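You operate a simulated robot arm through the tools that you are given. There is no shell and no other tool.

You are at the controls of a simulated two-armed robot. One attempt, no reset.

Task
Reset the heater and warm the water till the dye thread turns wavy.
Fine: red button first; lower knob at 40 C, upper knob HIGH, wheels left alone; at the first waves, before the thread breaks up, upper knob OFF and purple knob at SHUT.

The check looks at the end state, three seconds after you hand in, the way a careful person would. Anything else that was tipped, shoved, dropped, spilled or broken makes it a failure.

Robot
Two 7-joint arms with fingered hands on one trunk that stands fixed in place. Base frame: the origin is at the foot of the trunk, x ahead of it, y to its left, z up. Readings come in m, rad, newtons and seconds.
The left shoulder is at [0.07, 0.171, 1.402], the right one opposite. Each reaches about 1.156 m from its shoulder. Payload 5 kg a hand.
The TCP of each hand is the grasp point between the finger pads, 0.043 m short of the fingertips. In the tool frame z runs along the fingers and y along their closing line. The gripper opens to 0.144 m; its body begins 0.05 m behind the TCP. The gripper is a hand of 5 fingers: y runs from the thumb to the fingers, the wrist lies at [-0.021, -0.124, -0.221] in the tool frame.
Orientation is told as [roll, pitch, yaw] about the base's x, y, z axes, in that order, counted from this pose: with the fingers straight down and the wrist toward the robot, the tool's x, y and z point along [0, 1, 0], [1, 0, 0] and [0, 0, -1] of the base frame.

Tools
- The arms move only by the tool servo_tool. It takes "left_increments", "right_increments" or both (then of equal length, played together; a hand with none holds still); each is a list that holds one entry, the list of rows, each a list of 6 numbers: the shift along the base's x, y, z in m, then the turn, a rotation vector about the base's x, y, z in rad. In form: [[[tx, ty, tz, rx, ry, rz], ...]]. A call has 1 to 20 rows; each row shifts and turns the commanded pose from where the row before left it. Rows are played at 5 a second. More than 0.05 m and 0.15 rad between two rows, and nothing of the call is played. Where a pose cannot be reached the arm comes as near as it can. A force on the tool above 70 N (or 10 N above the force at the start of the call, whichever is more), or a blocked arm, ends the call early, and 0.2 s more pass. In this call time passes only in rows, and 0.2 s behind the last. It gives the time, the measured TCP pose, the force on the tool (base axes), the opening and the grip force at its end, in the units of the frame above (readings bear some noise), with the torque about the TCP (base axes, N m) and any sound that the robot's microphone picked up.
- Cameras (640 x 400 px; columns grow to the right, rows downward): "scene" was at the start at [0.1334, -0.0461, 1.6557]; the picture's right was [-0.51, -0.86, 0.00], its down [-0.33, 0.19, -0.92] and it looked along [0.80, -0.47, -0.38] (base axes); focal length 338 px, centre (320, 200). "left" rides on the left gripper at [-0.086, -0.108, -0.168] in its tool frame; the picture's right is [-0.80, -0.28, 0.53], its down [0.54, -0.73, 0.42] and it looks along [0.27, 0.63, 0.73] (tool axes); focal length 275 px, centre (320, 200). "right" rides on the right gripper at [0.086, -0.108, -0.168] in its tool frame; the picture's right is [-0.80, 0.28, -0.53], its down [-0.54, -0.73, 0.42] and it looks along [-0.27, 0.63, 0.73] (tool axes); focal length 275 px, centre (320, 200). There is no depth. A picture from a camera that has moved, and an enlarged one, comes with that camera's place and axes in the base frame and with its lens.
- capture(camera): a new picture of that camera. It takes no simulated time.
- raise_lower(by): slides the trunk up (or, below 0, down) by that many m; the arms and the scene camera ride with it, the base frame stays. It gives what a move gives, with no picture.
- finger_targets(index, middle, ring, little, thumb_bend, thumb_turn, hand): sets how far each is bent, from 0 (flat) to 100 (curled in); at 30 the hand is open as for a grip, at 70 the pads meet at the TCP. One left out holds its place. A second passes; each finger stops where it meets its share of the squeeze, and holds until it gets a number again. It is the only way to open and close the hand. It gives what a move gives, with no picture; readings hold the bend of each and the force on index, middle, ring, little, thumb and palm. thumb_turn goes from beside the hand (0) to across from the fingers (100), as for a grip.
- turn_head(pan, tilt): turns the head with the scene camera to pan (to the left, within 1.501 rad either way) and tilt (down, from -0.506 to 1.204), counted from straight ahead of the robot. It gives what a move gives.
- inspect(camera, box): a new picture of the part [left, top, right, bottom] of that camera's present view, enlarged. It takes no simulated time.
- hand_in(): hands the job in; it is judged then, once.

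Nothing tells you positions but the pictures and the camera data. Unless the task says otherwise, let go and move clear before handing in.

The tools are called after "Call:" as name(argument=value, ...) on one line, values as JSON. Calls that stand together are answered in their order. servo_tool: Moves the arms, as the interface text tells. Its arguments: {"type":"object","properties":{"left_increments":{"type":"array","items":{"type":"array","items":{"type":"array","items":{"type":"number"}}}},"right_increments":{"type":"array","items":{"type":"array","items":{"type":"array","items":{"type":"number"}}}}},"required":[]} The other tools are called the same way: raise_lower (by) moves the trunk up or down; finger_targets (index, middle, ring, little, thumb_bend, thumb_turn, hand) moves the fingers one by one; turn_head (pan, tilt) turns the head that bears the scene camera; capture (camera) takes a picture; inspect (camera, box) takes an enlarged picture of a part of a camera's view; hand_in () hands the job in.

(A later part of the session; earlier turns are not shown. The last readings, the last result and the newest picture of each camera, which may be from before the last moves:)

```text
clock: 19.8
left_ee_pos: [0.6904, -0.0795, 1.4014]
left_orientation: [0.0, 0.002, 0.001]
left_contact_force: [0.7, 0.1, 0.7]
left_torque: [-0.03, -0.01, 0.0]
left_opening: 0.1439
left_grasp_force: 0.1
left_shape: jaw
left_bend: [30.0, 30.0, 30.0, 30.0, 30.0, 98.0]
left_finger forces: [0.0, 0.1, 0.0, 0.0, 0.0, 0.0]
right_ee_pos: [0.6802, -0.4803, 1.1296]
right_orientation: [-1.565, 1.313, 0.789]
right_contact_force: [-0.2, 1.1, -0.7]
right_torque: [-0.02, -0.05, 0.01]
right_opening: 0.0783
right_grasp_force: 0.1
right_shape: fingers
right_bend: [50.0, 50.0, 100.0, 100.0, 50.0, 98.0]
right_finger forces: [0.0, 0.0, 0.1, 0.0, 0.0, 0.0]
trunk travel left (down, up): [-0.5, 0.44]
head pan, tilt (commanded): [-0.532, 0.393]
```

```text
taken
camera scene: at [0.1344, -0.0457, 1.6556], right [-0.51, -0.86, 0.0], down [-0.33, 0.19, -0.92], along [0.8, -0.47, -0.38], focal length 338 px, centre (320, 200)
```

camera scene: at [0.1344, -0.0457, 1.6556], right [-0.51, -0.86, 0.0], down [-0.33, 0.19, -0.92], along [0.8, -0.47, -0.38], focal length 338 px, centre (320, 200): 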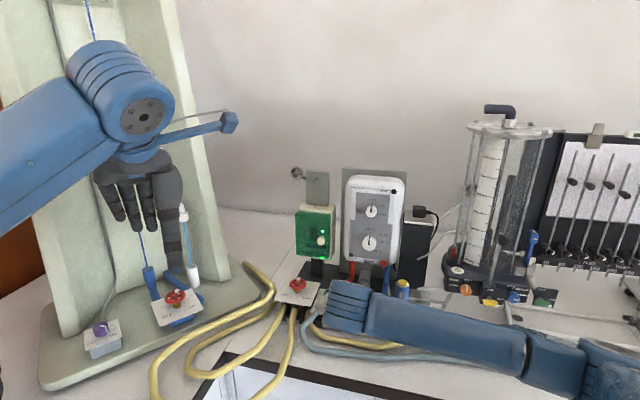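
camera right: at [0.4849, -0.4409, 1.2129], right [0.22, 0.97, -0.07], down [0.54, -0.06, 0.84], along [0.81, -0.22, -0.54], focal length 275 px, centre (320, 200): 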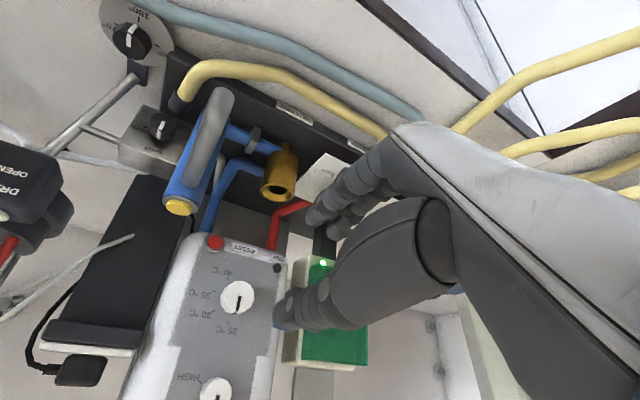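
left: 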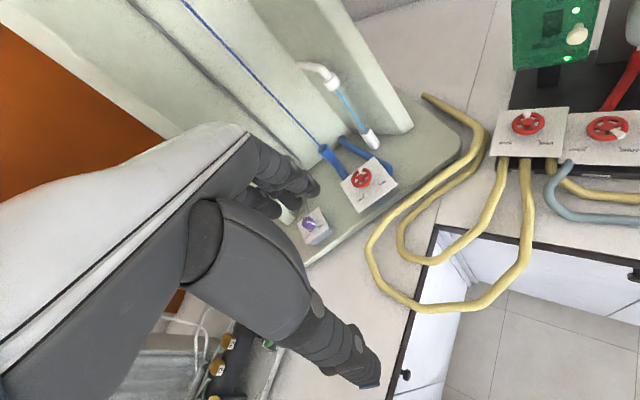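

The anticlockwise start pose is fine, and the lower knob sits right on the tool axis. I'll move straight in until the fingertips are just in front of the knob.

Call:
servo_tool(right_increments=[[[0.0188, -0.0188, 0, 0, 0, 0], [0.0188, -0.0188, 0, 0, 0, 0], [0.0188, -0.0188, 0, 0, 0, 0], [0.0188, -0.0188, 0, 0, 0, 0], [0.0188, -0.0188, 0, 0, 0, 0], [0.0188, -0.0188, 0, 0, 0, 0]]])

Call:
inspect(camera="right", box=[200, 150, 440, 350])

Call:
inspect(camera="scene", box=[310, 170, 450, 310])

```text
clock: 21.2
left_ee_pos: [0.6895, -0.0801, 1.4017]
left_orientation: [0.0, 0.002, 0.001]
left_contact_force: [0.1, -0.1, 0.3]
left_torque: [0.01, 0.0, 0.01]
left_opening: 0.1437
left_grasp_force: 0.0
left_shape: jaw
left_bend: [30.0, 30.0, 30.0, 30.0, 30.0, 98.0]
left_finger forces: [0.1, 0.0, 0.0, 0.0, 0.1, 0.0]
right_ee_pos: [0.795, -0.5925, 1.1281]
right_orientation: [-1.563, 1.311, 0.793]
right_contact_force: [-0.2, 0.3, -0.2]
right_torque: [-0.04, 0.0, 0.0]
right_opening: 0.0786
right_grasp_force: 0.1
right_shape: fingers
right_bend: [50.0, 50.0, 100.0, 100.0, 50.0, 98.0]
right_finger forces: [0.1, 0.1, 0.0, 0.0, 0.0, 0.1]
trunk travel left (down, up): [-0.5, 0.44]
head pan, tilt (commanded): [-0.532, 0.393]
```

```text
2.00 times, centred on (320, 250) of right
camera zoom: at [0.5981, -0.5543, 1.2117], right [0.22, 0.97, -0.07], down [0.54, -0.06, 0.84], along [0.81, -0.22, -0.54], focal length 551 px, centre (320, 100)
```

zoom: 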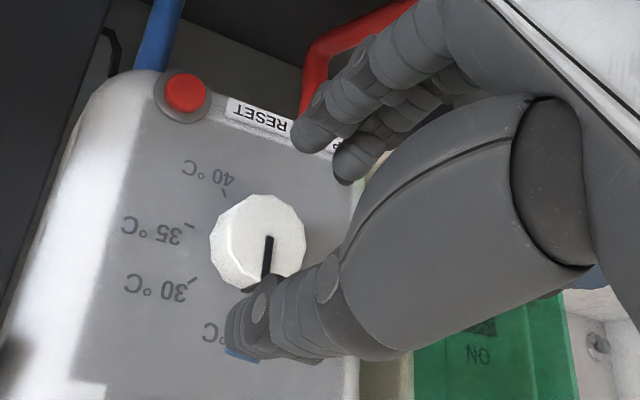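

```text
2.86 times, centred on (380, 240) of scene
camera zoom: at [0.1341, -0.0465, 1.6556], right [-0.51, -0.86, 0.0], down [-0.33, 0.19, -0.92], along [0.8, -0.47, -0.38], focal length 964 px, centre (149, 86)
```

zoom: 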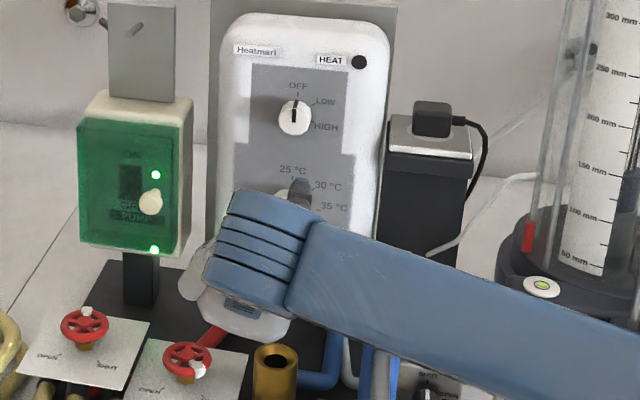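

The fingers straddle the lower knob nicely, centred within a couple of millimetres. I'll correct slightly and slide in another ~2.8 cm so the pads overlap the knob.

Call:
servo_tool(right_increments=[[[0.0043, -0.0057, 0.0008, 0, 0, 0], [0.0043, -0.0057, 0.0008, 0, 0, 0], [0.005, -0.005, 0, 0, 0, 0], [0.005, -0.005, 0, 0, 0, 0]]])

Call:
inspect(camera="right", box=[200, 150, 440, 350])

```text
clock: 22.2
left_ee_pos: [0.6904, -0.078, 1.4026]
left_orientation: [-0.001, 0.001, -0.001]
left_contact_force: [-0.2, -0.1, 0.7]
left_torque: [-0.02, 0.01, 0.03]
left_opening: 0.1437
left_grasp_force: 0.0
left_shape: jaw
left_bend: [30.0, 30.0, 30.0, 30.0, 30.0, 98.0]
left_finger forces: [0.0, 0.0, 0.0, 0.1, 0.0, 0.0]
right_ee_pos: [0.8126, -0.6146, 1.1298]
right_orientation: [-1.565, 1.311, 0.787]
right_contact_force: [-0.1, 0.1, 0.3]
right_torque: [0.02, -0.02, 0.0]
right_opening: 0.0784
right_grasp_force: 0.1
right_shape: fingers
right_bend: [50.0, 50.0, 100.0, 100.0, 50.0, 98.0]
right_finger forces: [0.1, 0.0, 0.0, 0.0, 0.1, 0.0]
trunk travel left (down, up): [-0.5, 0.44]
head pan, tilt (commanded): [-0.532, 0.393]
```

```text
2.00 times, centred on (320, 250) of right
camera zoom: at [0.6159, -0.5753, 1.2137], right [0.22, 0.97, -0.07], down [0.54, -0.06, 0.84], along [0.81, -0.22, -0.54], focal length 551 px, centre (320, 100)
```

zoom: 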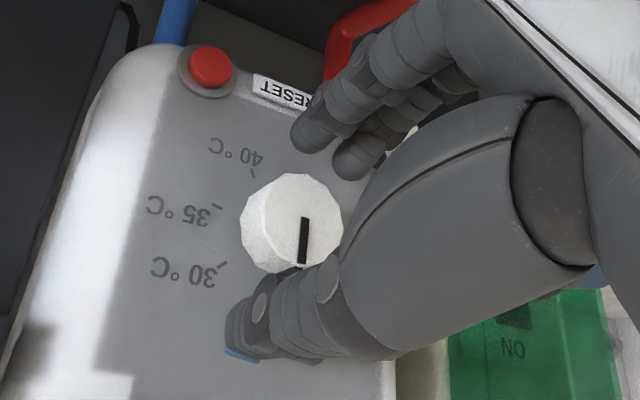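

The tool axis is centred on the knob, with the tips level with its body and no contact yet. Now I'll close thumb, index and middle onto it.

Call:
finger_targets(hand="right", index=72, middle=72, thumb_bend=72)

Call:
inspect(camera="right", box=[200, 150, 440, 350])

```text
clock: 23.2
left_ee_pos: [0.6908, -0.0788, 1.4026]
left_orientation: [0.0, 0.001, 0.0]
left_contact_force: [-0.4, 0.3, 0.7]
left_torque: [-0.01, -0.01, -0.03]
left_opening: 0.1439
left_grasp_force: 0.0
left_shape: jaw
left_bend: [30.0, 30.0, 30.0, 30.0, 30.0, 98.0]
left_finger forces: [0.0, 0.0, 0.0, 0.0, 0.0, 0.0]
right_ee_pos: [0.8135, -0.6148, 1.1294]
right_orientation: [-1.565, 1.31, 0.793]
right_contact_force: [3.1, -0.4, -3.8]
right_torque: [0.07, 0.11, 0.08]
right_opening: 0.0398
right_grasp_force: 16.6
right_shape: fingers
right_bend: [60.0, 63.0, 100.0, 100.0, 63.0, 99.0]
right_finger forces: [8.4, 9.6, 0.0, 0.1, 15.4, 0.0]
trunk travel left (down, up): [-0.5, 0.44]
head pan, tilt (commanded): [-0.532, 0.393]
```

```text
2.00 times, centred on (320, 250) of right
camera zoom: at [0.6164, -0.5752, 1.213], right [0.22, 0.97, -0.07], down [0.54, -0.06, 0.84], along [0.81, -0.22, -0.54], focal length 551 px, centre (320, 100)
```

zoom: 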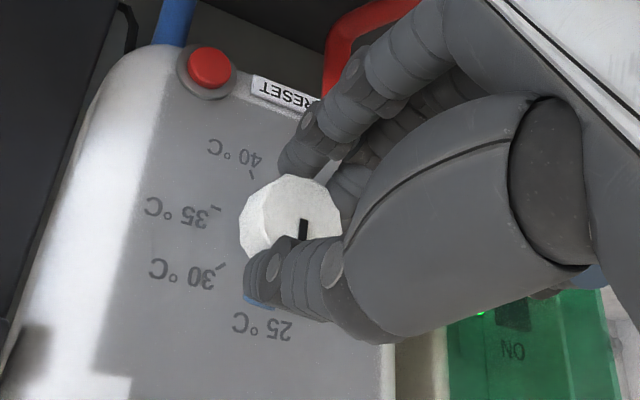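

Three fingers hold the knob firmly. I'll turn it clockwise a little first and verify that it follows.

Call:
servo_tool(right_increments=[[[0, 0, 0, 0.0926, -0.0926, 0], [0, 0, 0, 0.0926, -0.0926, 0], [0, 0, 0, 0.0926, -0.0926, 0]]])

Call:
inspect(camera="right", box=[200, 150, 440, 350])

```text
clock: 24.0
left_ee_pos: [0.6908, -0.079, 1.4017]
left_orientation: [-0.001, 0.002, 0.001]
left_contact_force: [-0.3, -0.3, -0.5]
left_torque: [-0.03, 0.03, -0.01]
left_opening: 0.1436
left_grasp_force: 0.1
left_shape: jaw
left_bend: [30.0, 30.0, 30.0, 30.0, 30.0, 98.0]
left_finger forces: [0.1, 0.0, 0.0, 0.0, 0.0, 0.0]
right_ee_pos: [0.8141, -0.6146, 1.1303]
right_orientation: [-1.568, 0.916, 0.788]
right_contact_force: [0.4, 3.8, -4.7]
right_torque: [0.16, 0.14, 0.1]
right_opening: 0.0395
right_grasp_force: 16.6
right_shape: fingers
right_bend: [60.0, 63.0, 100.0, 100.0, 64.0, 99.0]
right_finger forces: [9.5, 9.0, 0.0, 0.0, 14.9, 0.1]
trunk travel left (down, up): [-0.5, 0.44]
head pan, tilt (commanded): [-0.532, 0.393]
```

```text
2.00 times, centred on (320, 250) of right
camera zoom: at [0.5998, -0.5919, 1.1646], right [0.19, 0.95, 0.26], down [0.29, -0.31, 0.91], along [0.94, -0.1, -0.34], focal length 551 px, centre (320, 100)
```

zoom: 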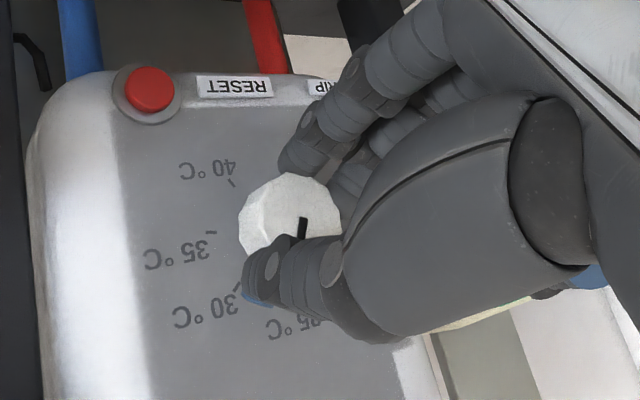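

The knob turns with the hand. I'll continue clockwise to about 82°.

Call:
servo_tool(right_increments=[[[0, 0, 0, 0.0926, -0.0926, 0], [0, 0, 0, 0.0926, -0.0926, 0], [0, 0, 0, 0.0926, -0.0926, 0], [0, 0, 0, 0.0926, -0.0926, 0], [0, 0, 0, 0.0926, -0.0926, 0], [0, 0, 0, 0.0926, -0.0926, 0], [0, 0, 0, 0.0926, -0.0926, 0], [0, 0, 0, 0.0926, -0.0926, 0]]])

Call:
inspect(camera="right", box=[200, 150, 440, 350])

Call:
inspect(camera="scene", box=[310, 170, 450, 310])

```text
clock: 25.7
left_ee_pos: [0.677, -0.0781, 1.4082]
left_orientation: [0.0, -0.009, 0.004]
left_contact_force: [1.4, 0.0, 0.5]
left_torque: [0.05, 0.02, -0.01]
left_opening: 0.1437
left_grasp_force: 0.0
left_shape: jaw
left_bend: [30.0, 30.0, 30.0, 30.0, 30.0, 98.0]
left_finger forces: [0.0, 0.0, 0.0, 0.0, 0.0, 0.0]
right_ee_pos: [0.8024, -0.6226, 1.153]
right_orientation: [-1.606, -0.019, 0.777]
right_contact_force: [-76.5, -18.5, 34.0]
right_torque: [-1.77, 13.86, 10.95]
right_opening: 0.0289
right_grasp_force: 7.6
right_shape: fingers
right_bend: [56.0, 71.0, 100.0, 100.0, 72.0, 100.0]
right_finger forces: [13.7, 0.1, 0.1, 0.0, 1.1, 0.0]
trunk travel left (down, up): [-0.5, 0.44]
head pan, tilt (commanded): [-0.532, 0.393]
stopped in row 8 (right hand): the force on the tool passed its limit at 85 N (the readings are from after the stop); the commanded pose is now the measured one
```

```text
2.00 times, centred on (320, 250) of right
camera zoom: at [0.6118, -0.5819, 1.0593], right [-0.2, 0.59, 0.78], down [-0.24, -0.81, 0.54], along [0.95, -0.08, 0.31], focal length 551 px, centre (320, 100)
```

zoom: 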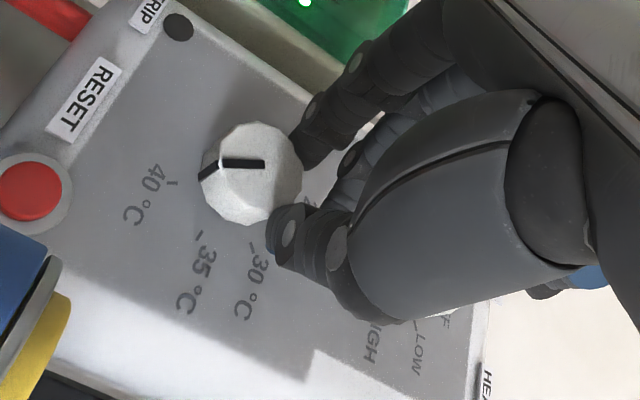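

```text
2.86 times, centred on (380, 240) of scene
camera zoom: at [0.1183, -0.0474, 1.6572], right [-0.51, -0.86, 0.0], down [-0.32, 0.2, -0.93], along [0.8, -0.47, -0.38], focal length 964 px, centre (149, 86)
```

zoom: 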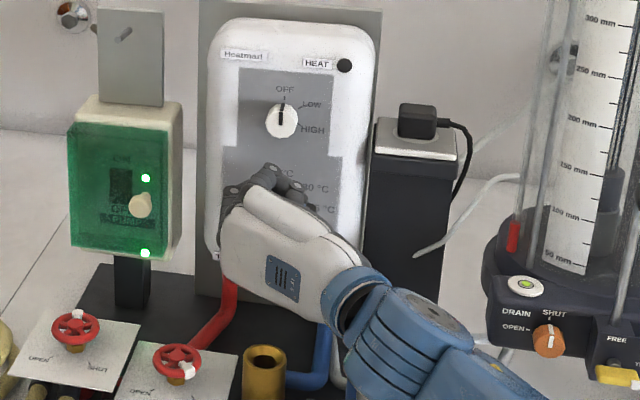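

Something blocked the hand near the end of the turn, with a large force and the grip slipped, so I need to see what it touches before doing anything more. I'll look from all views.

Call:
capture(camera="right")

Call:
capture(camera="scene")

Call:
inspect(camera="scene", box=[340, 230, 480, 370])

Call:
inspect(camera="right", box=[60, 150, 330, 380])

```text
taken
camera right: at [0.6118, -0.5819, 1.0593], right [-0.2, 0.59, 0.78], down [-0.24, -0.81, 0.54], along [0.95, -0.08, 0.31], focal length 275 px, centre (320, 200)
```

right: 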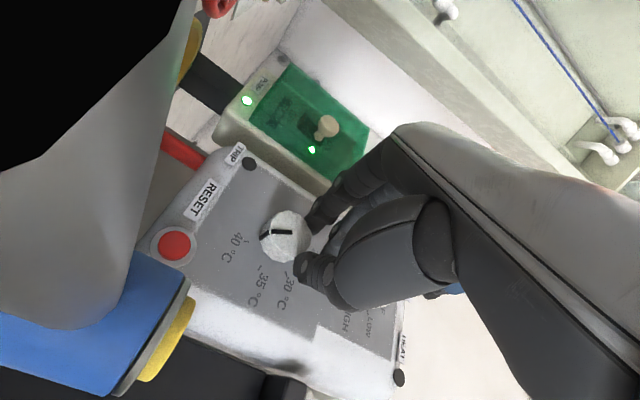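

```text
taken
camera scene: at [0.1183, -0.0474, 1.6572], right [-0.51, -0.86, 0.0], down [-0.32, 0.2, -0.93], along [0.8, -0.47, -0.38], focal length 338 px, centre (320, 200)
```

scene: 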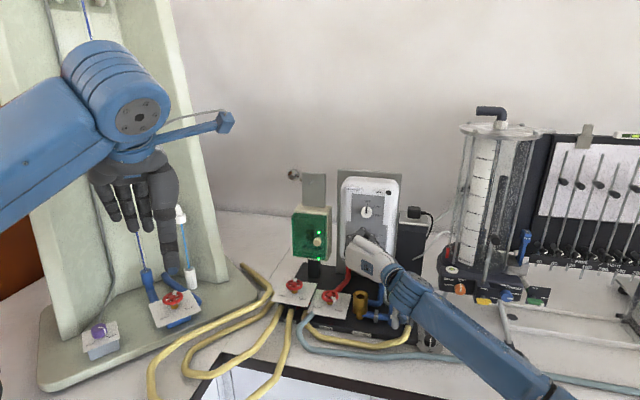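

```text
2.86 times, centred on (410, 300) of scene
camera zoom: at [0.1183, -0.0474, 1.6572], right [-0.51, -0.86, 0.0], down [-0.32, 0.2, -0.93], along [0.8, -0.47, -0.38], focal length 964 px, centre (63, -86)
```

zoom: 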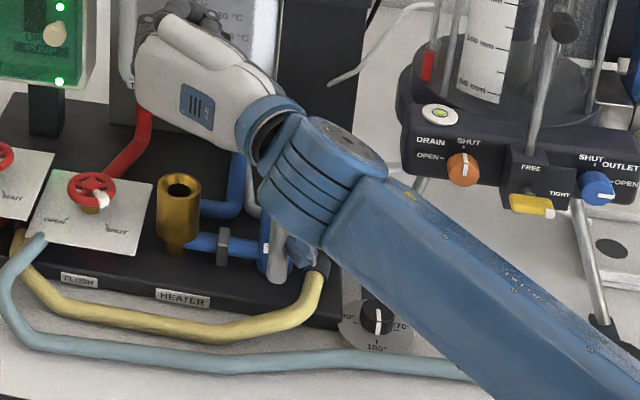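

```text
1.74 times, centred on (195, 265) of right
camera zoom: at [0.6118, -0.5819, 1.0593], right [-0.2, 0.59, 0.78], down [-0.24, -0.81, 0.54], along [0.95, -0.08, 0.31], focal length 479 px, centre (537, 87)
```

zoom: 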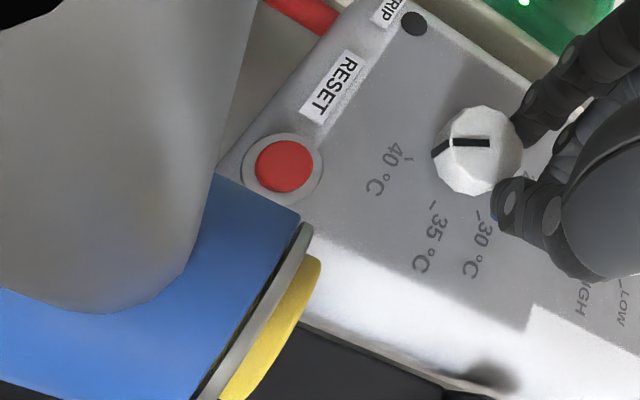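

The hand camera's stalk, which sticks out on the index side, ran into the grey handle of the blue column. The column still appears to be in place. The knob pointer has rolled to nearly 40 °C. I'll open the fingers, then ease back and up to relieve the contact.

Call:
finger_targets(hand="right", index=48, middle=48, thumb_bend=48)

Call:
servo_tool(right_increments=[[[-0.004, 0.002, 0.003, -0.03, 0.03, 0], [-0.006, 0.004, 0.003, -0.03, 0.03, 0]]])

Call:
capture(camera="right")

```text
clock: 26.4
left_ee_pos: [0.6794, -0.0721, 1.4086]
left_orientation: [0.0, -0.009, 0.01]
left_contact_force: [0.8, 0.2, -0.5]
left_torque: [-0.05, 0.04, -0.05]
left_opening: 0.1436
left_grasp_force: 0.0
left_shape: jaw
left_bend: [30.0, 30.0, 30.0, 30.0, 30.0, 98.0]
left_finger forces: [0.0, 0.0, 0.0, 0.0, 0.0, 0.1]
right_ee_pos: [0.8072, -0.6236, 1.1593]
right_orientation: [-1.616, -0.018, 0.775]
right_contact_force: [-73.6, -37.6, 43.4]
right_torque: [-2.01, 16.42, 10.98]
right_opening: 0.0856
right_grasp_force: 0.0
right_shape: fingers
right_bend: [48.0, 48.0, 100.0, 100.0, 48.0, 98.0]
right_finger forces: [0.0, 0.0, 0.1, 0.0, 0.0, 0.0]
trunk travel left (down, up): [-0.5, 0.44]
head pan, tilt (commanded): [-0.532, 0.393]
stopped (right hand): the force on the tool passed its limit at 97 N (the readings are from after the stop); the commanded pose is now the measured one
```

```text
clock: 26.9
left_ee_pos: [0.6918, -0.0676, 1.4014]
left_orientation: [-0.001, 0.0, 0.013]
left_contact_force: [-0.1, 1.1, -0.2]
left_torque: [-0.09, 0.05, -0.03]
left_opening: 0.1438
left_grasp_force: 0.0
left_shape: jaw
left_bend: [30.0, 30.0, 30.0, 30.0, 30.0, 98.0]
left_finger forces: [0.0, 0.0, 0.0, 0.1, 0.1, 0.0]
right_ee_pos: [0.8081, -0.6028, 1.1456]
right_orientation: [-1.589, 0.066, 0.791]
right_contact_force: [-0.8, 0.8, -0.8]
right_torque: [-0.07, 0.0, -0.04]
right_opening: 0.0857
right_grasp_force: 0.0
right_shape: fingers
right_bend: [48.0, 48.0, 100.0, 100.0, 48.0, 98.0]
right_finger forces: [0.0, 0.1, 0.0, 0.0, 0.1, 0.1]
trunk travel left (down, up): [-0.5, 0.44]
head pan, tilt (commanded): [-0.532, 0.393]
```

```text
taken
camera right: at [0.6109, -0.5683, 1.065], right [-0.16, 0.62, 0.77], down [-0.19, -0.78, 0.6], along [0.97, -0.05, 0.24], focal length 275 px, centre (320, 200)
```

right: 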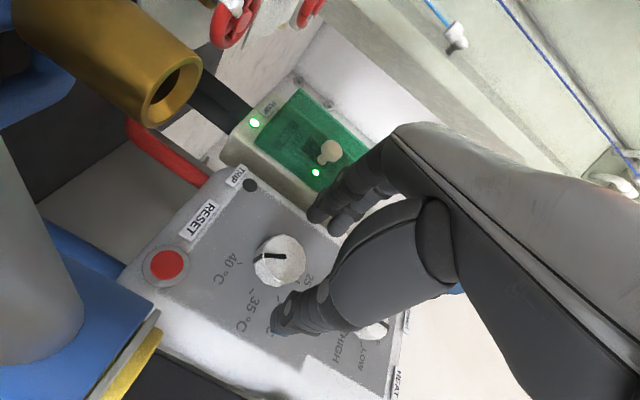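

The contact is gone and the forces are zero. I'll back straight out along the panel normal and up, then inspect the column and the knob.

Call:
servo_tool(right_increments=[[[-0.014, 0.014, 0.008, -0.05, 0.05, 0], [-0.014, 0.014, 0.01, -0.0926, 0.0926, 0], [-0.014, 0.014, 0.01, -0.0926, 0.0926, 0], [-0.014, 0.014, 0.01, -0.0926, 0.0926, 0], [-0.014, 0.014, 0.01, -0.0926, 0.0926, 0], [-0.014, 0.014, 0.01, -0.0926, 0.0926, 0], [-0.014, 0.014, 0.01, -0.0926, 0.0926, 0]]])

Call:
capture(camera="right")

Call:
inspect(camera="scene", box=[340, 230, 480, 370])

Call:
inspect(camera="scene", box=[330, 160, 430, 280])

```text
clock: 28.6
left_ee_pos: [0.692, -0.072, 1.402]
left_orientation: [-0.001, 0.001, 0.011]
left_contact_force: [-0.5, 0.0, 0.2]
left_torque: [-0.03, -0.02, 0.03]
left_opening: 0.1439
left_grasp_force: 0.0
left_shape: jaw
left_bend: [30.0, 30.0, 30.0, 30.0, 30.0, 98.0]
left_finger forces: [0.1, 0.0, 0.0, 0.0, 0.0, 0.0]
right_ee_pos: [0.7094, -0.5135, 1.2205]
right_orientation: [-1.598, 0.925, 0.783]
right_contact_force: [-0.3, 0.4, -0.2]
right_torque: [0.02, -0.01, -0.02]
right_opening: 0.086
right_grasp_force: 0.1
right_shape: fingers
right_bend: [48.0, 48.0, 100.0, 100.0, 48.0, 98.0]
right_finger forces: [0.1, 0.1, 0.0, 0.1, 0.0, 0.0]
trunk travel left (down, up): [-0.5, 0.44]
head pan, tilt (commanded): [-0.532, 0.393]
```

```text
taken
camera right: at [0.4952, -0.4939, 1.2519], right [0.17, 0.95, 0.24], down [0.29, -0.28, 0.91], along [0.94, -0.09, -0.33], focal length 275 px, centre (320, 200)
```

right: 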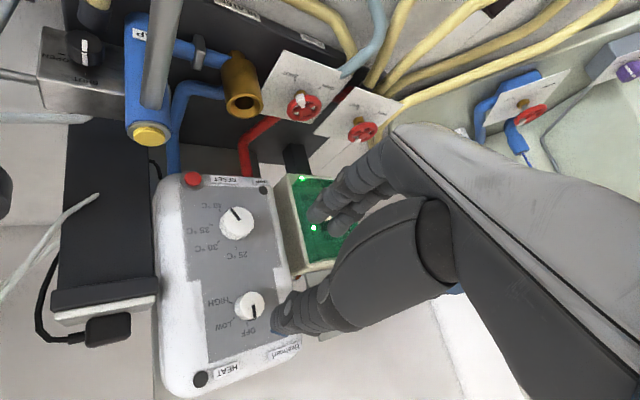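

```text
2.86 times, centred on (410, 300) of scene
camera zoom: at [0.1336, -0.0456, 1.6557], right [-0.51, -0.86, 0.0], down [-0.33, 0.19, -0.92], along [0.8, -0.47, -0.38], focal length 964 px, centre (63, -86)
```

zoom: 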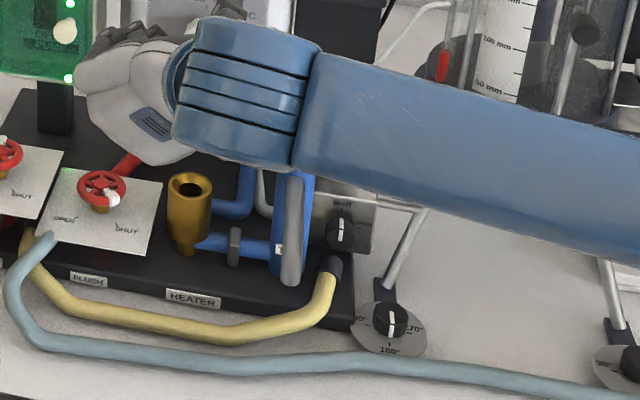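

```text
3.33 times, centred on (380, 220) of scene
camera zoom: at [0.1336, -0.0456, 1.6557], right [-0.51, -0.86, 0.0], down [-0.33, 0.19, -0.92], along [0.8, -0.47, -0.38], focal length 1125 px, centre (120, 133)
```

zoom: 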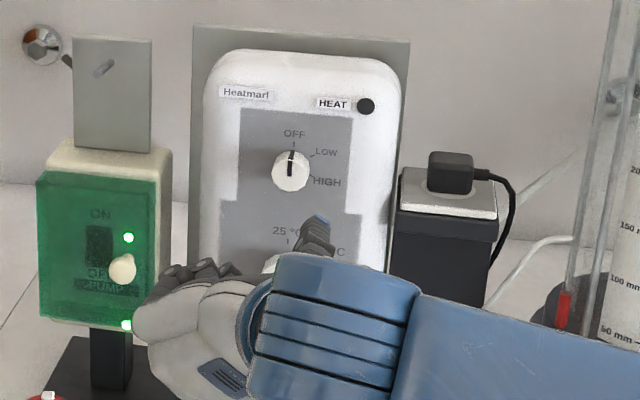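

The column, its handle and the nearby knobs look unchanged. Now a closer look at the lower knob's pointer.

Call:
inspect(camera="right", box=[170, 160, 300, 290])

Call:
inspect(camera="right", box=[40, 0, 270, 170])

```text
3.08 times, centred on (235, 225) of right
camera zoom: at [0.4952, -0.4939, 1.2519], right [0.17, 0.95, 0.24], down [0.29, -0.28, 0.91], along [0.94, -0.09, -0.33], focal length 847 px, centre (582, 123)
```

zoom: 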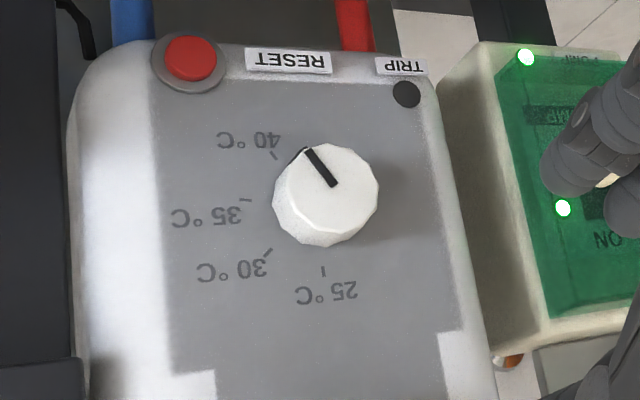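

```text
2.35 times, centred on (155, 85) of right
camera zoom: at [0.4952, -0.4939, 1.2519], right [0.17, 0.95, 0.24], down [0.29, -0.28, 0.91], along [0.94, -0.09, -0.33], focal length 648 px, centre (708, 471)
```

zoom: 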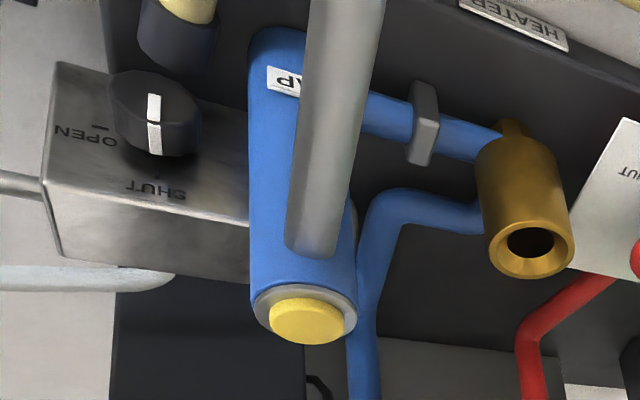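

The lower knob now points at 40 °C, within a degree or two of its tick, so that one is set. Before heating, I'll look at the dye thread and the purple knob by turning the head toward the tank.

Call:
turn_head(pan=0.1, tilt=0.15)

Call:
capture(camera="scene")

Call:
capture(camera="left")

```text
clock: 29.6
left_ee_pos: [0.693, -0.0728, 1.4024]
left_orientation: [0.0, 0.0, 0.009]
left_contact_force: [0.1, -0.4, -0.8]
left_torque: [0.0, -0.04, 0.0]
left_opening: 0.1438
left_grasp_force: 0.0
left_shape: jaw
left_bend: [30.0, 30.0, 30.0, 30.0, 30.0, 98.0]
left_finger forces: [0.1, 0.0, 0.1, 0.1, 0.0, 0.0]
right_ee_pos: [0.7107, -0.5135, 1.2196]
right_orientation: [-1.601, 0.925, 0.783]
right_contact_force: [0.5, -0.5, 0.2]
right_torque: [0.04, -0.01, 0.02]
right_opening: 0.0858
right_grasp_force: 0.1
right_shape: fingers
right_bend: [48.0, 48.0, 100.0, 100.0, 48.0, 98.0]
right_finger forces: [0.0, 0.0, 0.0, 0.1, 0.1, 0.0]
trunk travel left (down, up): [-0.5, 0.44]
head pan, tilt (commanded): [0.099, 0.15]
```

```text
taken
camera scene: at [0.1459, 0.0101, 1.6783], right [0.1, -1.0, 0.0], down [-0.15, -0.01, -0.99], along [0.98, 0.1, -0.15], focal length 338 px, centre (320, 200)
```

scene: 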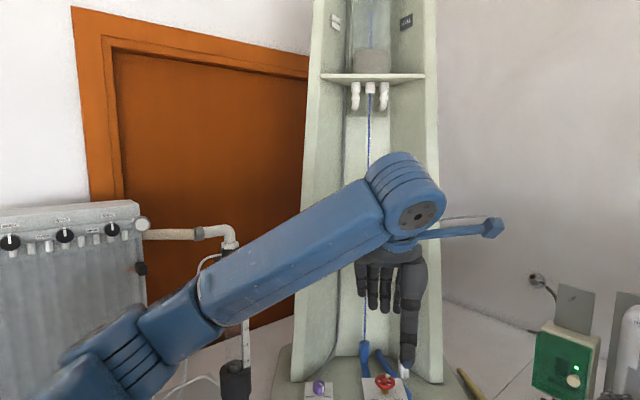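

```text
taken
camera left: at [0.5846, -0.1595, 1.57], right [-0.28, -0.8, -0.53], down [-0.73, 0.54, -0.42], along [0.62, 0.27, -0.73], focal length 275 px, centre (320, 200)
```

left: 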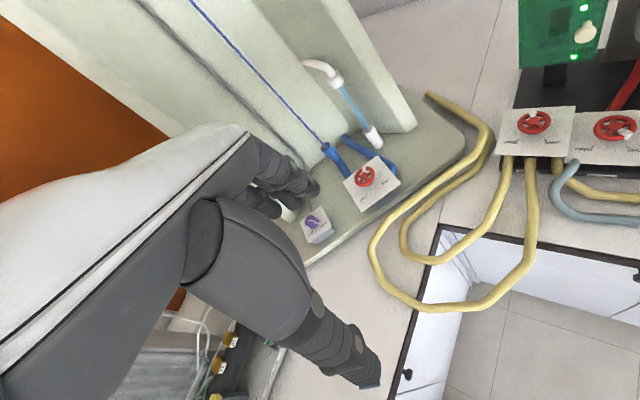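

The full thread is visible from this angle once the left arm is out of the way. I'll shape the left hand the same way and bring it toward the purple knob, staying well above it at first.

Call:
finger_targets(hand="left", index=50, middle=50, ring=100, little=100, thumb_bend=50, thumb_turn=98)

Call:
servo_tool(left_increments=[[[0.0296, 0.0216, -0.02, 0, 0, 0], [0.0296, 0.0216, -0.02, 0, 0, 0], [0.0296, 0.0216, -0.02, 0, 0, 0], [0.0296, 0.0216, -0.02, 0, 0, 0], [0.0296, 0.0216, -0.02, 0, 0, 0], [0.0296, 0.0216, -0.02, 0, 0, 0], [0.0296, 0.0216, -0.02, 0, 0, 0], [0.0296, 0.0216, -0.02, 0, 0, 0]]])

Call:
capture(camera="left")

Call:
capture(camera="scene")

```text
clock: 30.6
left_ee_pos: [0.6912, -0.0727, 1.4024]
left_orientation: [0.001, -0.001, 0.01]
left_contact_force: [0.2, 0.2, 0.1]
left_torque: [-0.02, -0.01, -0.01]
left_opening: 0.0793
left_grasp_force: 0.0
left_shape: fingers
left_bend: [50.0, 50.0, 100.0, 100.0, 50.0, 98.0]
left_finger forces: [0.1, 0.1, 0.0, 0.0, 0.0, 0.0]
right_ee_pos: [0.7103, -0.5141, 1.2192]
right_orientation: [-1.602, 0.925, 0.782]
right_contact_force: [-1.1, 0.1, -0.2]
right_torque: [0.01, 0.03, 0.01]
right_opening: 0.0856
right_grasp_force: 0.0
right_shape: fingers
right_bend: [48.0, 48.0, 100.0, 100.0, 48.0, 98.0]
right_finger forces: [0.0, 0.1, 0.0, 0.1, 0.2, 0.0]
trunk travel left (down, up): [-0.5, 0.44]
head pan, tilt (commanded): [0.099, 0.15]
```

```text
clock: 32.4
left_ee_pos: [0.9295, 0.1001, 1.2427]
left_orientation: [-0.002, 0.001, 0.009]
left_contact_force: [0.4, 0.3, 0.6]
left_torque: [-0.02, 0.0, -0.01]
left_opening: 0.0786
left_grasp_force: 0.1
left_shape: fingers
left_bend: [50.0, 50.0, 100.0, 100.0, 50.0, 98.0]
left_finger forces: [0.0, 0.0, 0.0, 0.1, 0.0, 0.0]
right_ee_pos: [0.7104, -0.5122, 1.2198]
right_orientation: [-1.6, 0.924, 0.784]
right_contact_force: [-0.3, 0.0, 0.8]
right_torque: [0.01, -0.02, 0.0]
right_opening: 0.0857
right_grasp_force: 0.0
right_shape: fingers
right_bend: [48.0, 48.0, 100.0, 100.0, 48.0, 98.0]
right_finger forces: [0.1, 0.0, 0.0, 0.0, 0.0, 0.0]
trunk travel left (down, up): [-0.5, 0.44]
head pan, tilt (commanded): [0.099, 0.15]
```

```text
taken
camera left: at [0.8233, 0.0133, 1.4102], right [-0.28, -0.8, -0.53], down [-0.73, 0.54, -0.42], along [0.62, 0.27, -0.73], focal length 275 px, centre (320, 200)
```

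left: 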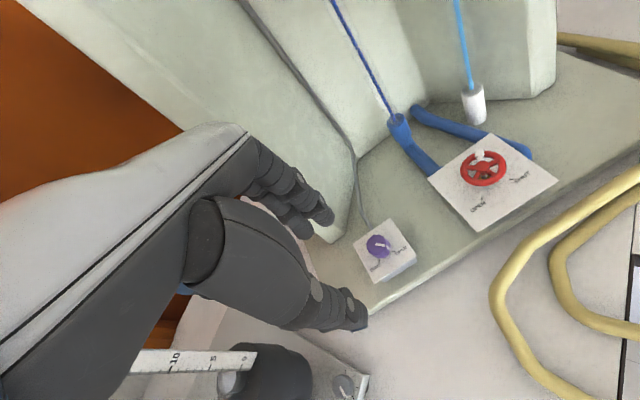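

```text
taken
camera scene: at [0.1476, 0.011, 1.6782], right [0.1, -0.99, 0.0], down [-0.15, -0.02, -0.99], along [0.98, 0.1, -0.15], focal length 338 px, centre (320, 200)
```

scene: 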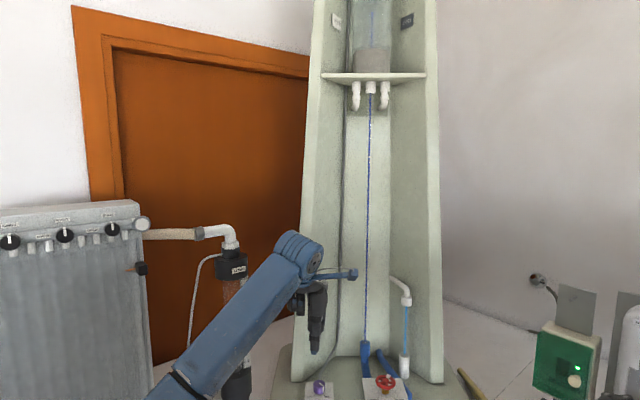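

The view is now very good: the straight dye thread runs from the nozzle to the blue cup, clear of both arms. I'll look closely at the purple knob and the thread for reference.

Call:
inspect(camera="left", box=[340, 205, 430, 285])

Call:
inspect(camera="scene", box=[320, 70, 420, 220])

Call:
inspect(camera="scene", box=[320, 210, 420, 360])

Call:
capture(camera="right")

```text
5.00 times, centred on (385, 245) of left
camera zoom: at [0.8233, 0.0133, 1.4102], right [-0.28, -0.8, -0.53], down [-0.73, 0.54, -0.42], along [0.62, 0.27, -0.73], focal length 1376 px, centre (-5, -25)
```

zoom: 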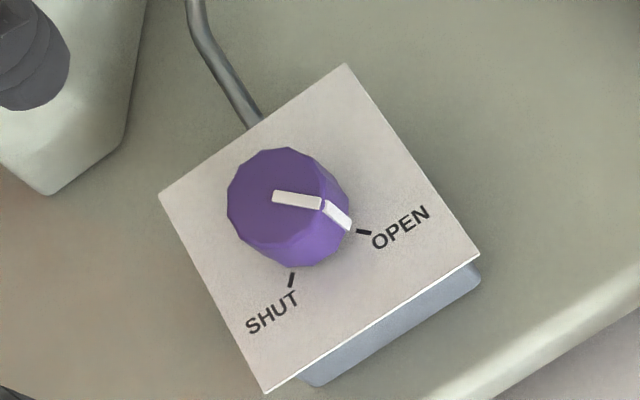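

```text
2.67 times, centred on (370, 145) of scene
camera zoom: at [0.1476, 0.011, 1.6782], right [0.1, -0.99, 0.0], down [-0.15, -0.02, -0.99], along [0.98, 0.1, -0.15], focal length 900 px, centre (187, 347)
```

zoom: 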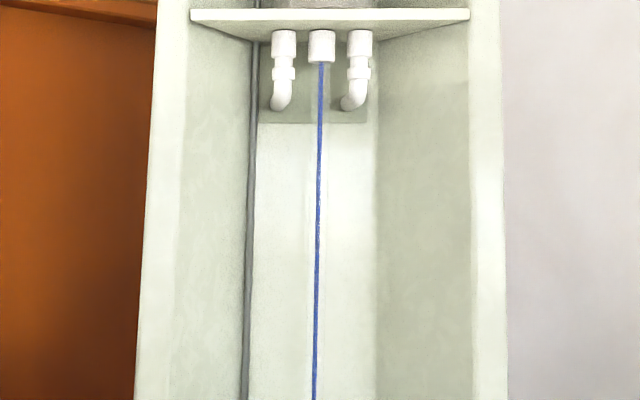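

```text
2.67 times, centred on (370, 285) of scene
camera zoom: at [0.1476, 0.011, 1.6782], right [0.1, -0.99, 0.0], down [-0.15, -0.02, -0.99], along [0.98, 0.1, -0.15], focal length 900 px, centre (187, -27)
```

zoom: 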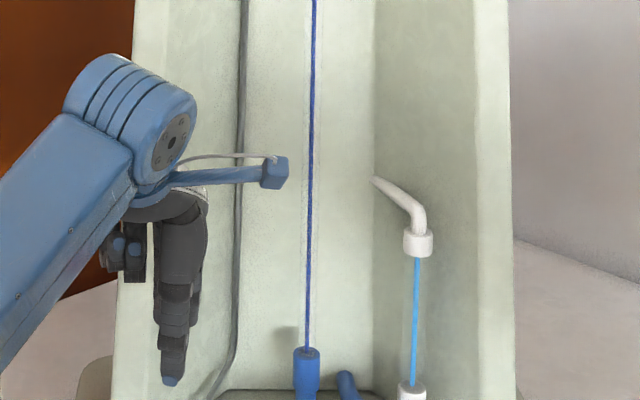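

```text
taken
camera right: at [0.4968, -0.4938, 1.2512], right [0.17, 0.95, 0.24], down [0.29, -0.28, 0.91], along [0.94, -0.08, -0.33], focal length 275 px, centre (320, 200)
```

right: 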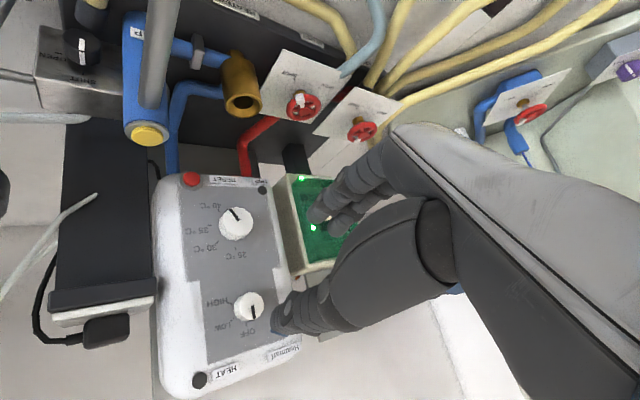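

The purple pointer sits exactly at OPEN, and SHUT is 90° clockwise seen from above, about the centre (1.0235, 0.1005). I'll hover the left hand over the knob, yawed left, to test reach.

Call:
servo_tool(left_increments=[[[0.0157, 0, -0.0238, 0, 0, 0.1165], [0.0157, 0, -0.0238, 0, 0, 0.1165], [0.0157, 0, -0.0238, 0, 0, 0.1165], [0.0157, 0, -0.0238, 0, 0, 0.1165], [0.0157, 0, -0.0238, 0, 0, 0.1165], [0.0157, 0, -0.0238, 0, 0, 0.1165]]])

Call:
capture(camera="left")

Call:
inspect(camera="scene", box=[220, 240, 440, 400])

```text
clock: 33.8
left_ee_pos: [1.023, 0.1001, 1.0986]
left_orientation: [0.002, 0.0, 0.71]
left_contact_force: [0.1, -1.1, 0.0]
left_torque: [-0.03, 0.04, -0.02]
left_opening: 0.0792
left_grasp_force: 0.1
left_shape: fingers
left_bend: [50.0, 50.0, 100.0, 100.0, 50.0, 98.0]
left_finger forces: [0.0, 0.0, 0.0, 0.1, 0.0, 0.1]
right_ee_pos: [0.7108, -0.5137, 1.2187]
right_orientation: [-1.601, 0.924, 0.786]
right_contact_force: [0.2, -0.2, 0.8]
right_torque: [-0.01, -0.02, -0.03]
right_opening: 0.0858
right_grasp_force: 0.1
right_shape: fingers
right_bend: [48.0, 48.0, 100.0, 100.0, 48.0, 98.0]
right_finger forces: [0.0, 0.0, 0.1, 0.0, 0.0, 0.1]
trunk travel left (down, up): [-0.5, 0.44]
head pan, tilt (commanded): [0.099, 0.15]
```

```text
taken
camera left: at [0.9974, -0.0359, 1.2663], right [0.3, -0.79, -0.54], down [-0.9, -0.06, -0.42], along [0.3, 0.61, -0.73], focal length 275 px, centre (320, 200)
```

left: 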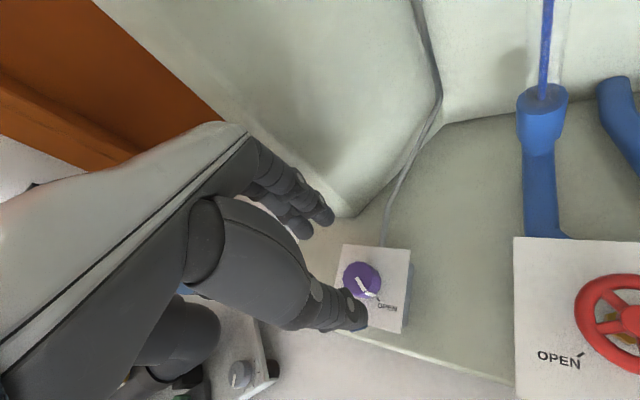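

```text
2.50 times, centred on (330, 320) of scene
camera zoom: at [0.1466, 0.0087, 1.6783], right [0.1, -0.99, 0.0], down [-0.15, -0.01, -0.99], along [0.98, 0.1, -0.15], focal length 844 px, centre (295, -100)
```

zoom: 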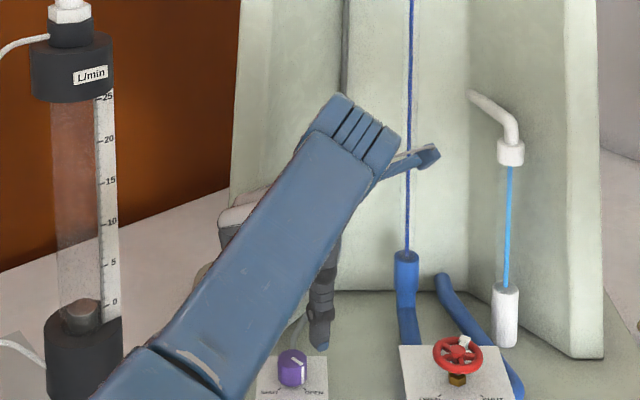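

Reach at the yawed start pose is good. I'll test the whole 90° clockwise sweep here above the knob before gripping anything.

Call:
servo_tool(left_increments=[[[0, 0, 0, 0, 0, -0.1428], [0, 0, 0, 0, 0, -0.1428], [0, 0, 0, 0, 0, -0.1428], [0, 0, 0, 0, 0, -0.1428], [0, 0, 0, 0, 0, -0.1428], [0, 0, 0, 0, 0, -0.1428], [0, 0, 0, 0, 0, -0.1428], [0, 0, 0, 0, 0, -0.1428], [0, 0, 0, 0, 0, -0.1428], [0, 0, 0, 0, 0, -0.1428], [0, 0, 0, 0, 0, -0.1428]]])

Call:
capture(camera="left")

Call:
capture(camera="scene")

```text
clock: 36.2
left_ee_pos: [1.0228, 0.1006, 1.0979]
left_orientation: [0.001, 0.001, -0.864]
left_contact_force: [-0.1, -0.9, -0.1]
left_torque: [0.01, -0.02, 0.02]
left_opening: 0.0788
left_grasp_force: 0.2
left_shape: fingers
left_bend: [50.0, 50.0, 100.0, 100.0, 50.0, 98.0]
left_finger forces: [0.0, 0.0, 0.1, 0.0, 0.1, 0.0]
right_ee_pos: [0.7097, -0.5139, 1.2191]
right_orientation: [-1.599, 0.924, 0.783]
right_contact_force: [-0.2, -0.1, 0.0]
right_torque: [-0.04, 0.01, 0.01]
right_opening: 0.0855
right_grasp_force: 0.2
right_shape: fingers
right_bend: [48.0, 48.0, 100.0, 100.0, 48.0, 98.0]
right_finger forces: [0.0, 0.1, 0.0, 0.0, 0.0, 0.0]
trunk travel left (down, up): [-0.5, 0.44]
head pan, tilt (commanded): [0.099, 0.15]
```

```text
taken
camera left: at [0.8872, 0.127, 1.267], right [-0.79, -0.3, -0.53], down [-0.06, 0.9, -0.42], along [0.61, -0.3, -0.73], focal length 275 px, centre (320, 200)
```

left: 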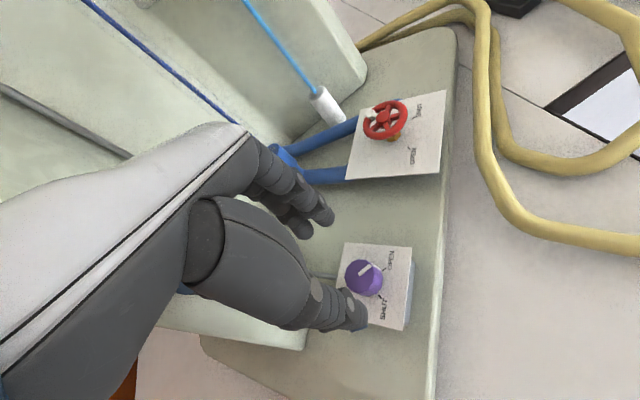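

```text
taken
camera scene: at [0.146, 0.0099, 1.6783], right [0.1, -0.99, 0.0], down [-0.15, -0.01, -0.99], along [0.98, 0.1, -0.15], focal length 338 px, centre (320, 200)
```

scene: 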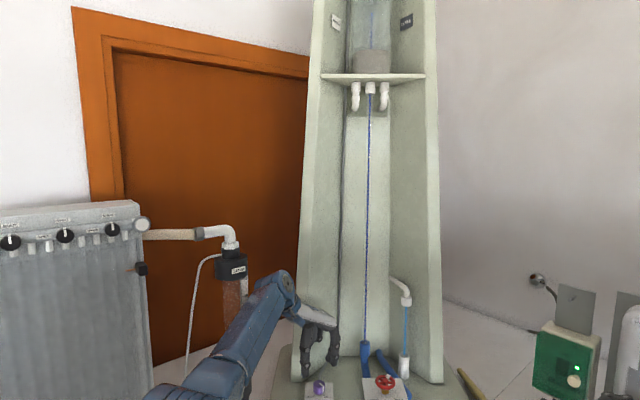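

The full clockwise sweep is reachable and leaves the thread visible. I'll measure the knob and plate precisely from this pose.

Call:
inspect(camera="left", box=[320, 220, 430, 340])

Call:
inspect(camera="scene", box=[260, 260, 420, 400])

```text
3.33 times, centred on (375, 280) of left
camera zoom: at [0.8872, 0.127, 1.267], right [-0.79, -0.3, -0.53], down [-0.06, 0.9, -0.42], along [0.61, -0.3, -0.73], focal length 918 px, centre (137, -67)
```

zoom: 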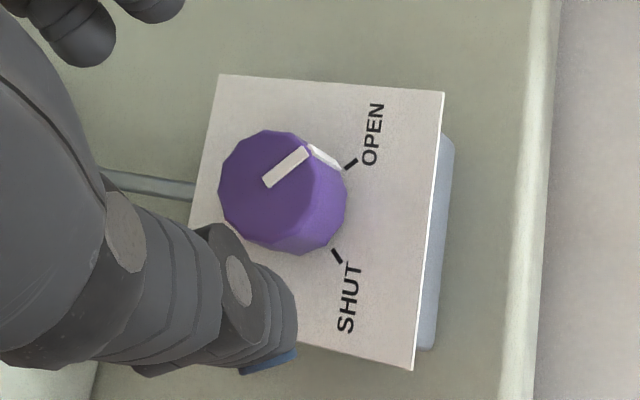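

```text
2.86 times, centred on (340, 330) of scene
camera zoom: at [0.146, 0.0099, 1.6783], right [0.1, -0.99, 0.0], down [-0.15, -0.01, -0.99], along [0.98, 0.1, -0.15], focal length 964 px, centre (263, -171)
```

zoom: 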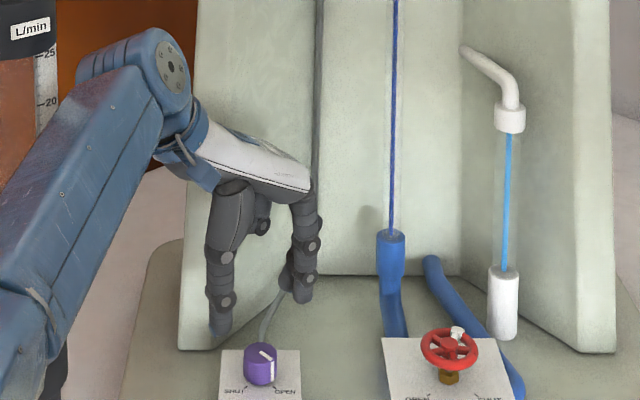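

Everything matches: the purple knob's axis is under the left tool axis, with its top at about z 1.008. Next I'll test the right hand's turning range for the upper knob in free space, about 17 cm in front of the panel, including the HIGH end.

Call:
servo_tool(right_increments=[[[-0.0014, 0.0016, 0.0015, 0.1128, -0.0888, -0.0224], [-0.0014, 0.0016, 0.0015, 0.1008, -0.1008, 0], [-0.0014, 0.0016, 0.0015, 0.1008, -0.1008, 0], [-0.0014, 0.0016, 0.0015, 0.1008, -0.1008, 0], [-0.0014, 0.0016, 0.0015, 0.1008, -0.1008, 0], [-0.0014, 0.0016, 0.0015, 0.1008, -0.1008, 0], [-0.0014, 0.0016, 0.0015, 0.1008, -0.1008, 0], [-0.0014, 0.0016, 0.0015, 0.1008, -0.1008, 0], [-0.0014, 0.0016, 0.0015, 0.1008, -0.1008, 0], [-0.0014, 0.0016, 0.0015, 0.1008, -0.1008, 0], [-0.0014, 0.0016, 0.0015, 0.1008, -0.1008, 0], [-0.0014, 0.0016, 0.0015, 0.1008, -0.1008, 0]]])

Call:
capture(camera="right")

Call:
capture(camera="scene")

```text
clock: 38.8
left_ee_pos: [1.0233, 0.1024, 1.0988]
left_orientation: [-0.001, -0.001, -0.864]
left_contact_force: [1.3, 1.0, -0.1]
left_torque: [-0.05, -0.02, 0.01]
left_opening: 0.0787
left_grasp_force: 0.1
left_shape: fingers
left_bend: [50.0, 50.0, 100.0, 100.0, 50.0, 98.0]
left_finger forces: [0.0, 0.0, 0.0, 0.0, 0.0, 0.0]
right_ee_pos: [0.6933, -0.4941, 1.238]
right_orientation: [-1.567, -0.788, 0.781]
right_contact_force: [-0.6, 1.7, -0.2]
right_torque: [0.0, 0.01, -0.06]
right_opening: 0.0855
right_grasp_force: 0.1
right_shape: fingers
right_bend: [48.0, 48.0, 100.0, 100.0, 48.0, 98.0]
right_finger forces: [0.0, 0.0, 0.0, 0.1, 0.0, 0.0]
trunk travel left (down, up): [-0.5, 0.44]
head pan, tilt (commanded): [0.099, 0.15]
```

```text
taken
camera right: at [0.5645, -0.386, 1.1009], right [-0.63, 0.12, 0.76], down [-0.34, -0.93, -0.13], along [0.7, -0.34, 0.63], focal length 275 px, centre (320, 200)
```

right: 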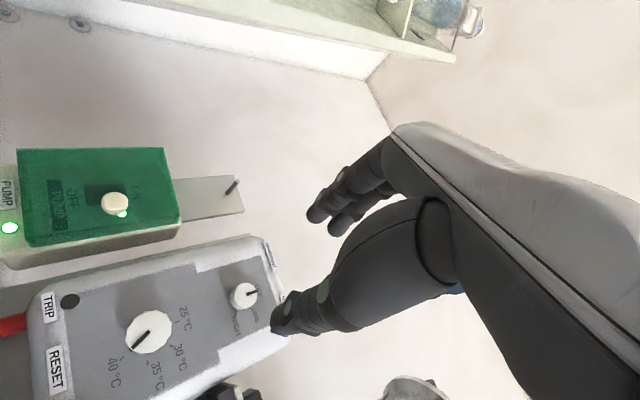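

```text
taken
camera scene: at [0.1467, 0.0124, 1.6783], right [0.1, -0.99, 0.0], down [-0.15, -0.02, -0.99], along [0.98, 0.1, -0.15], focal length 338 px, centre (320, 200)
```

scene: 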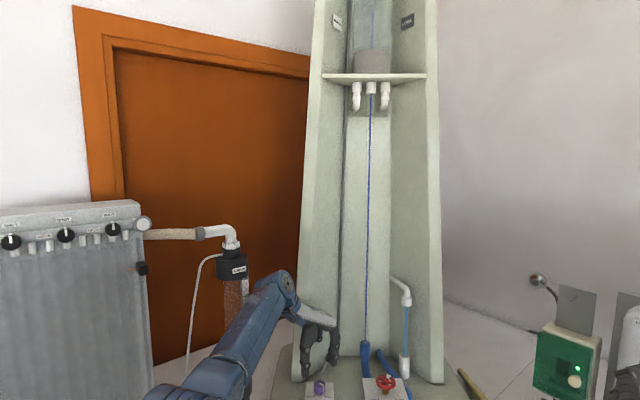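

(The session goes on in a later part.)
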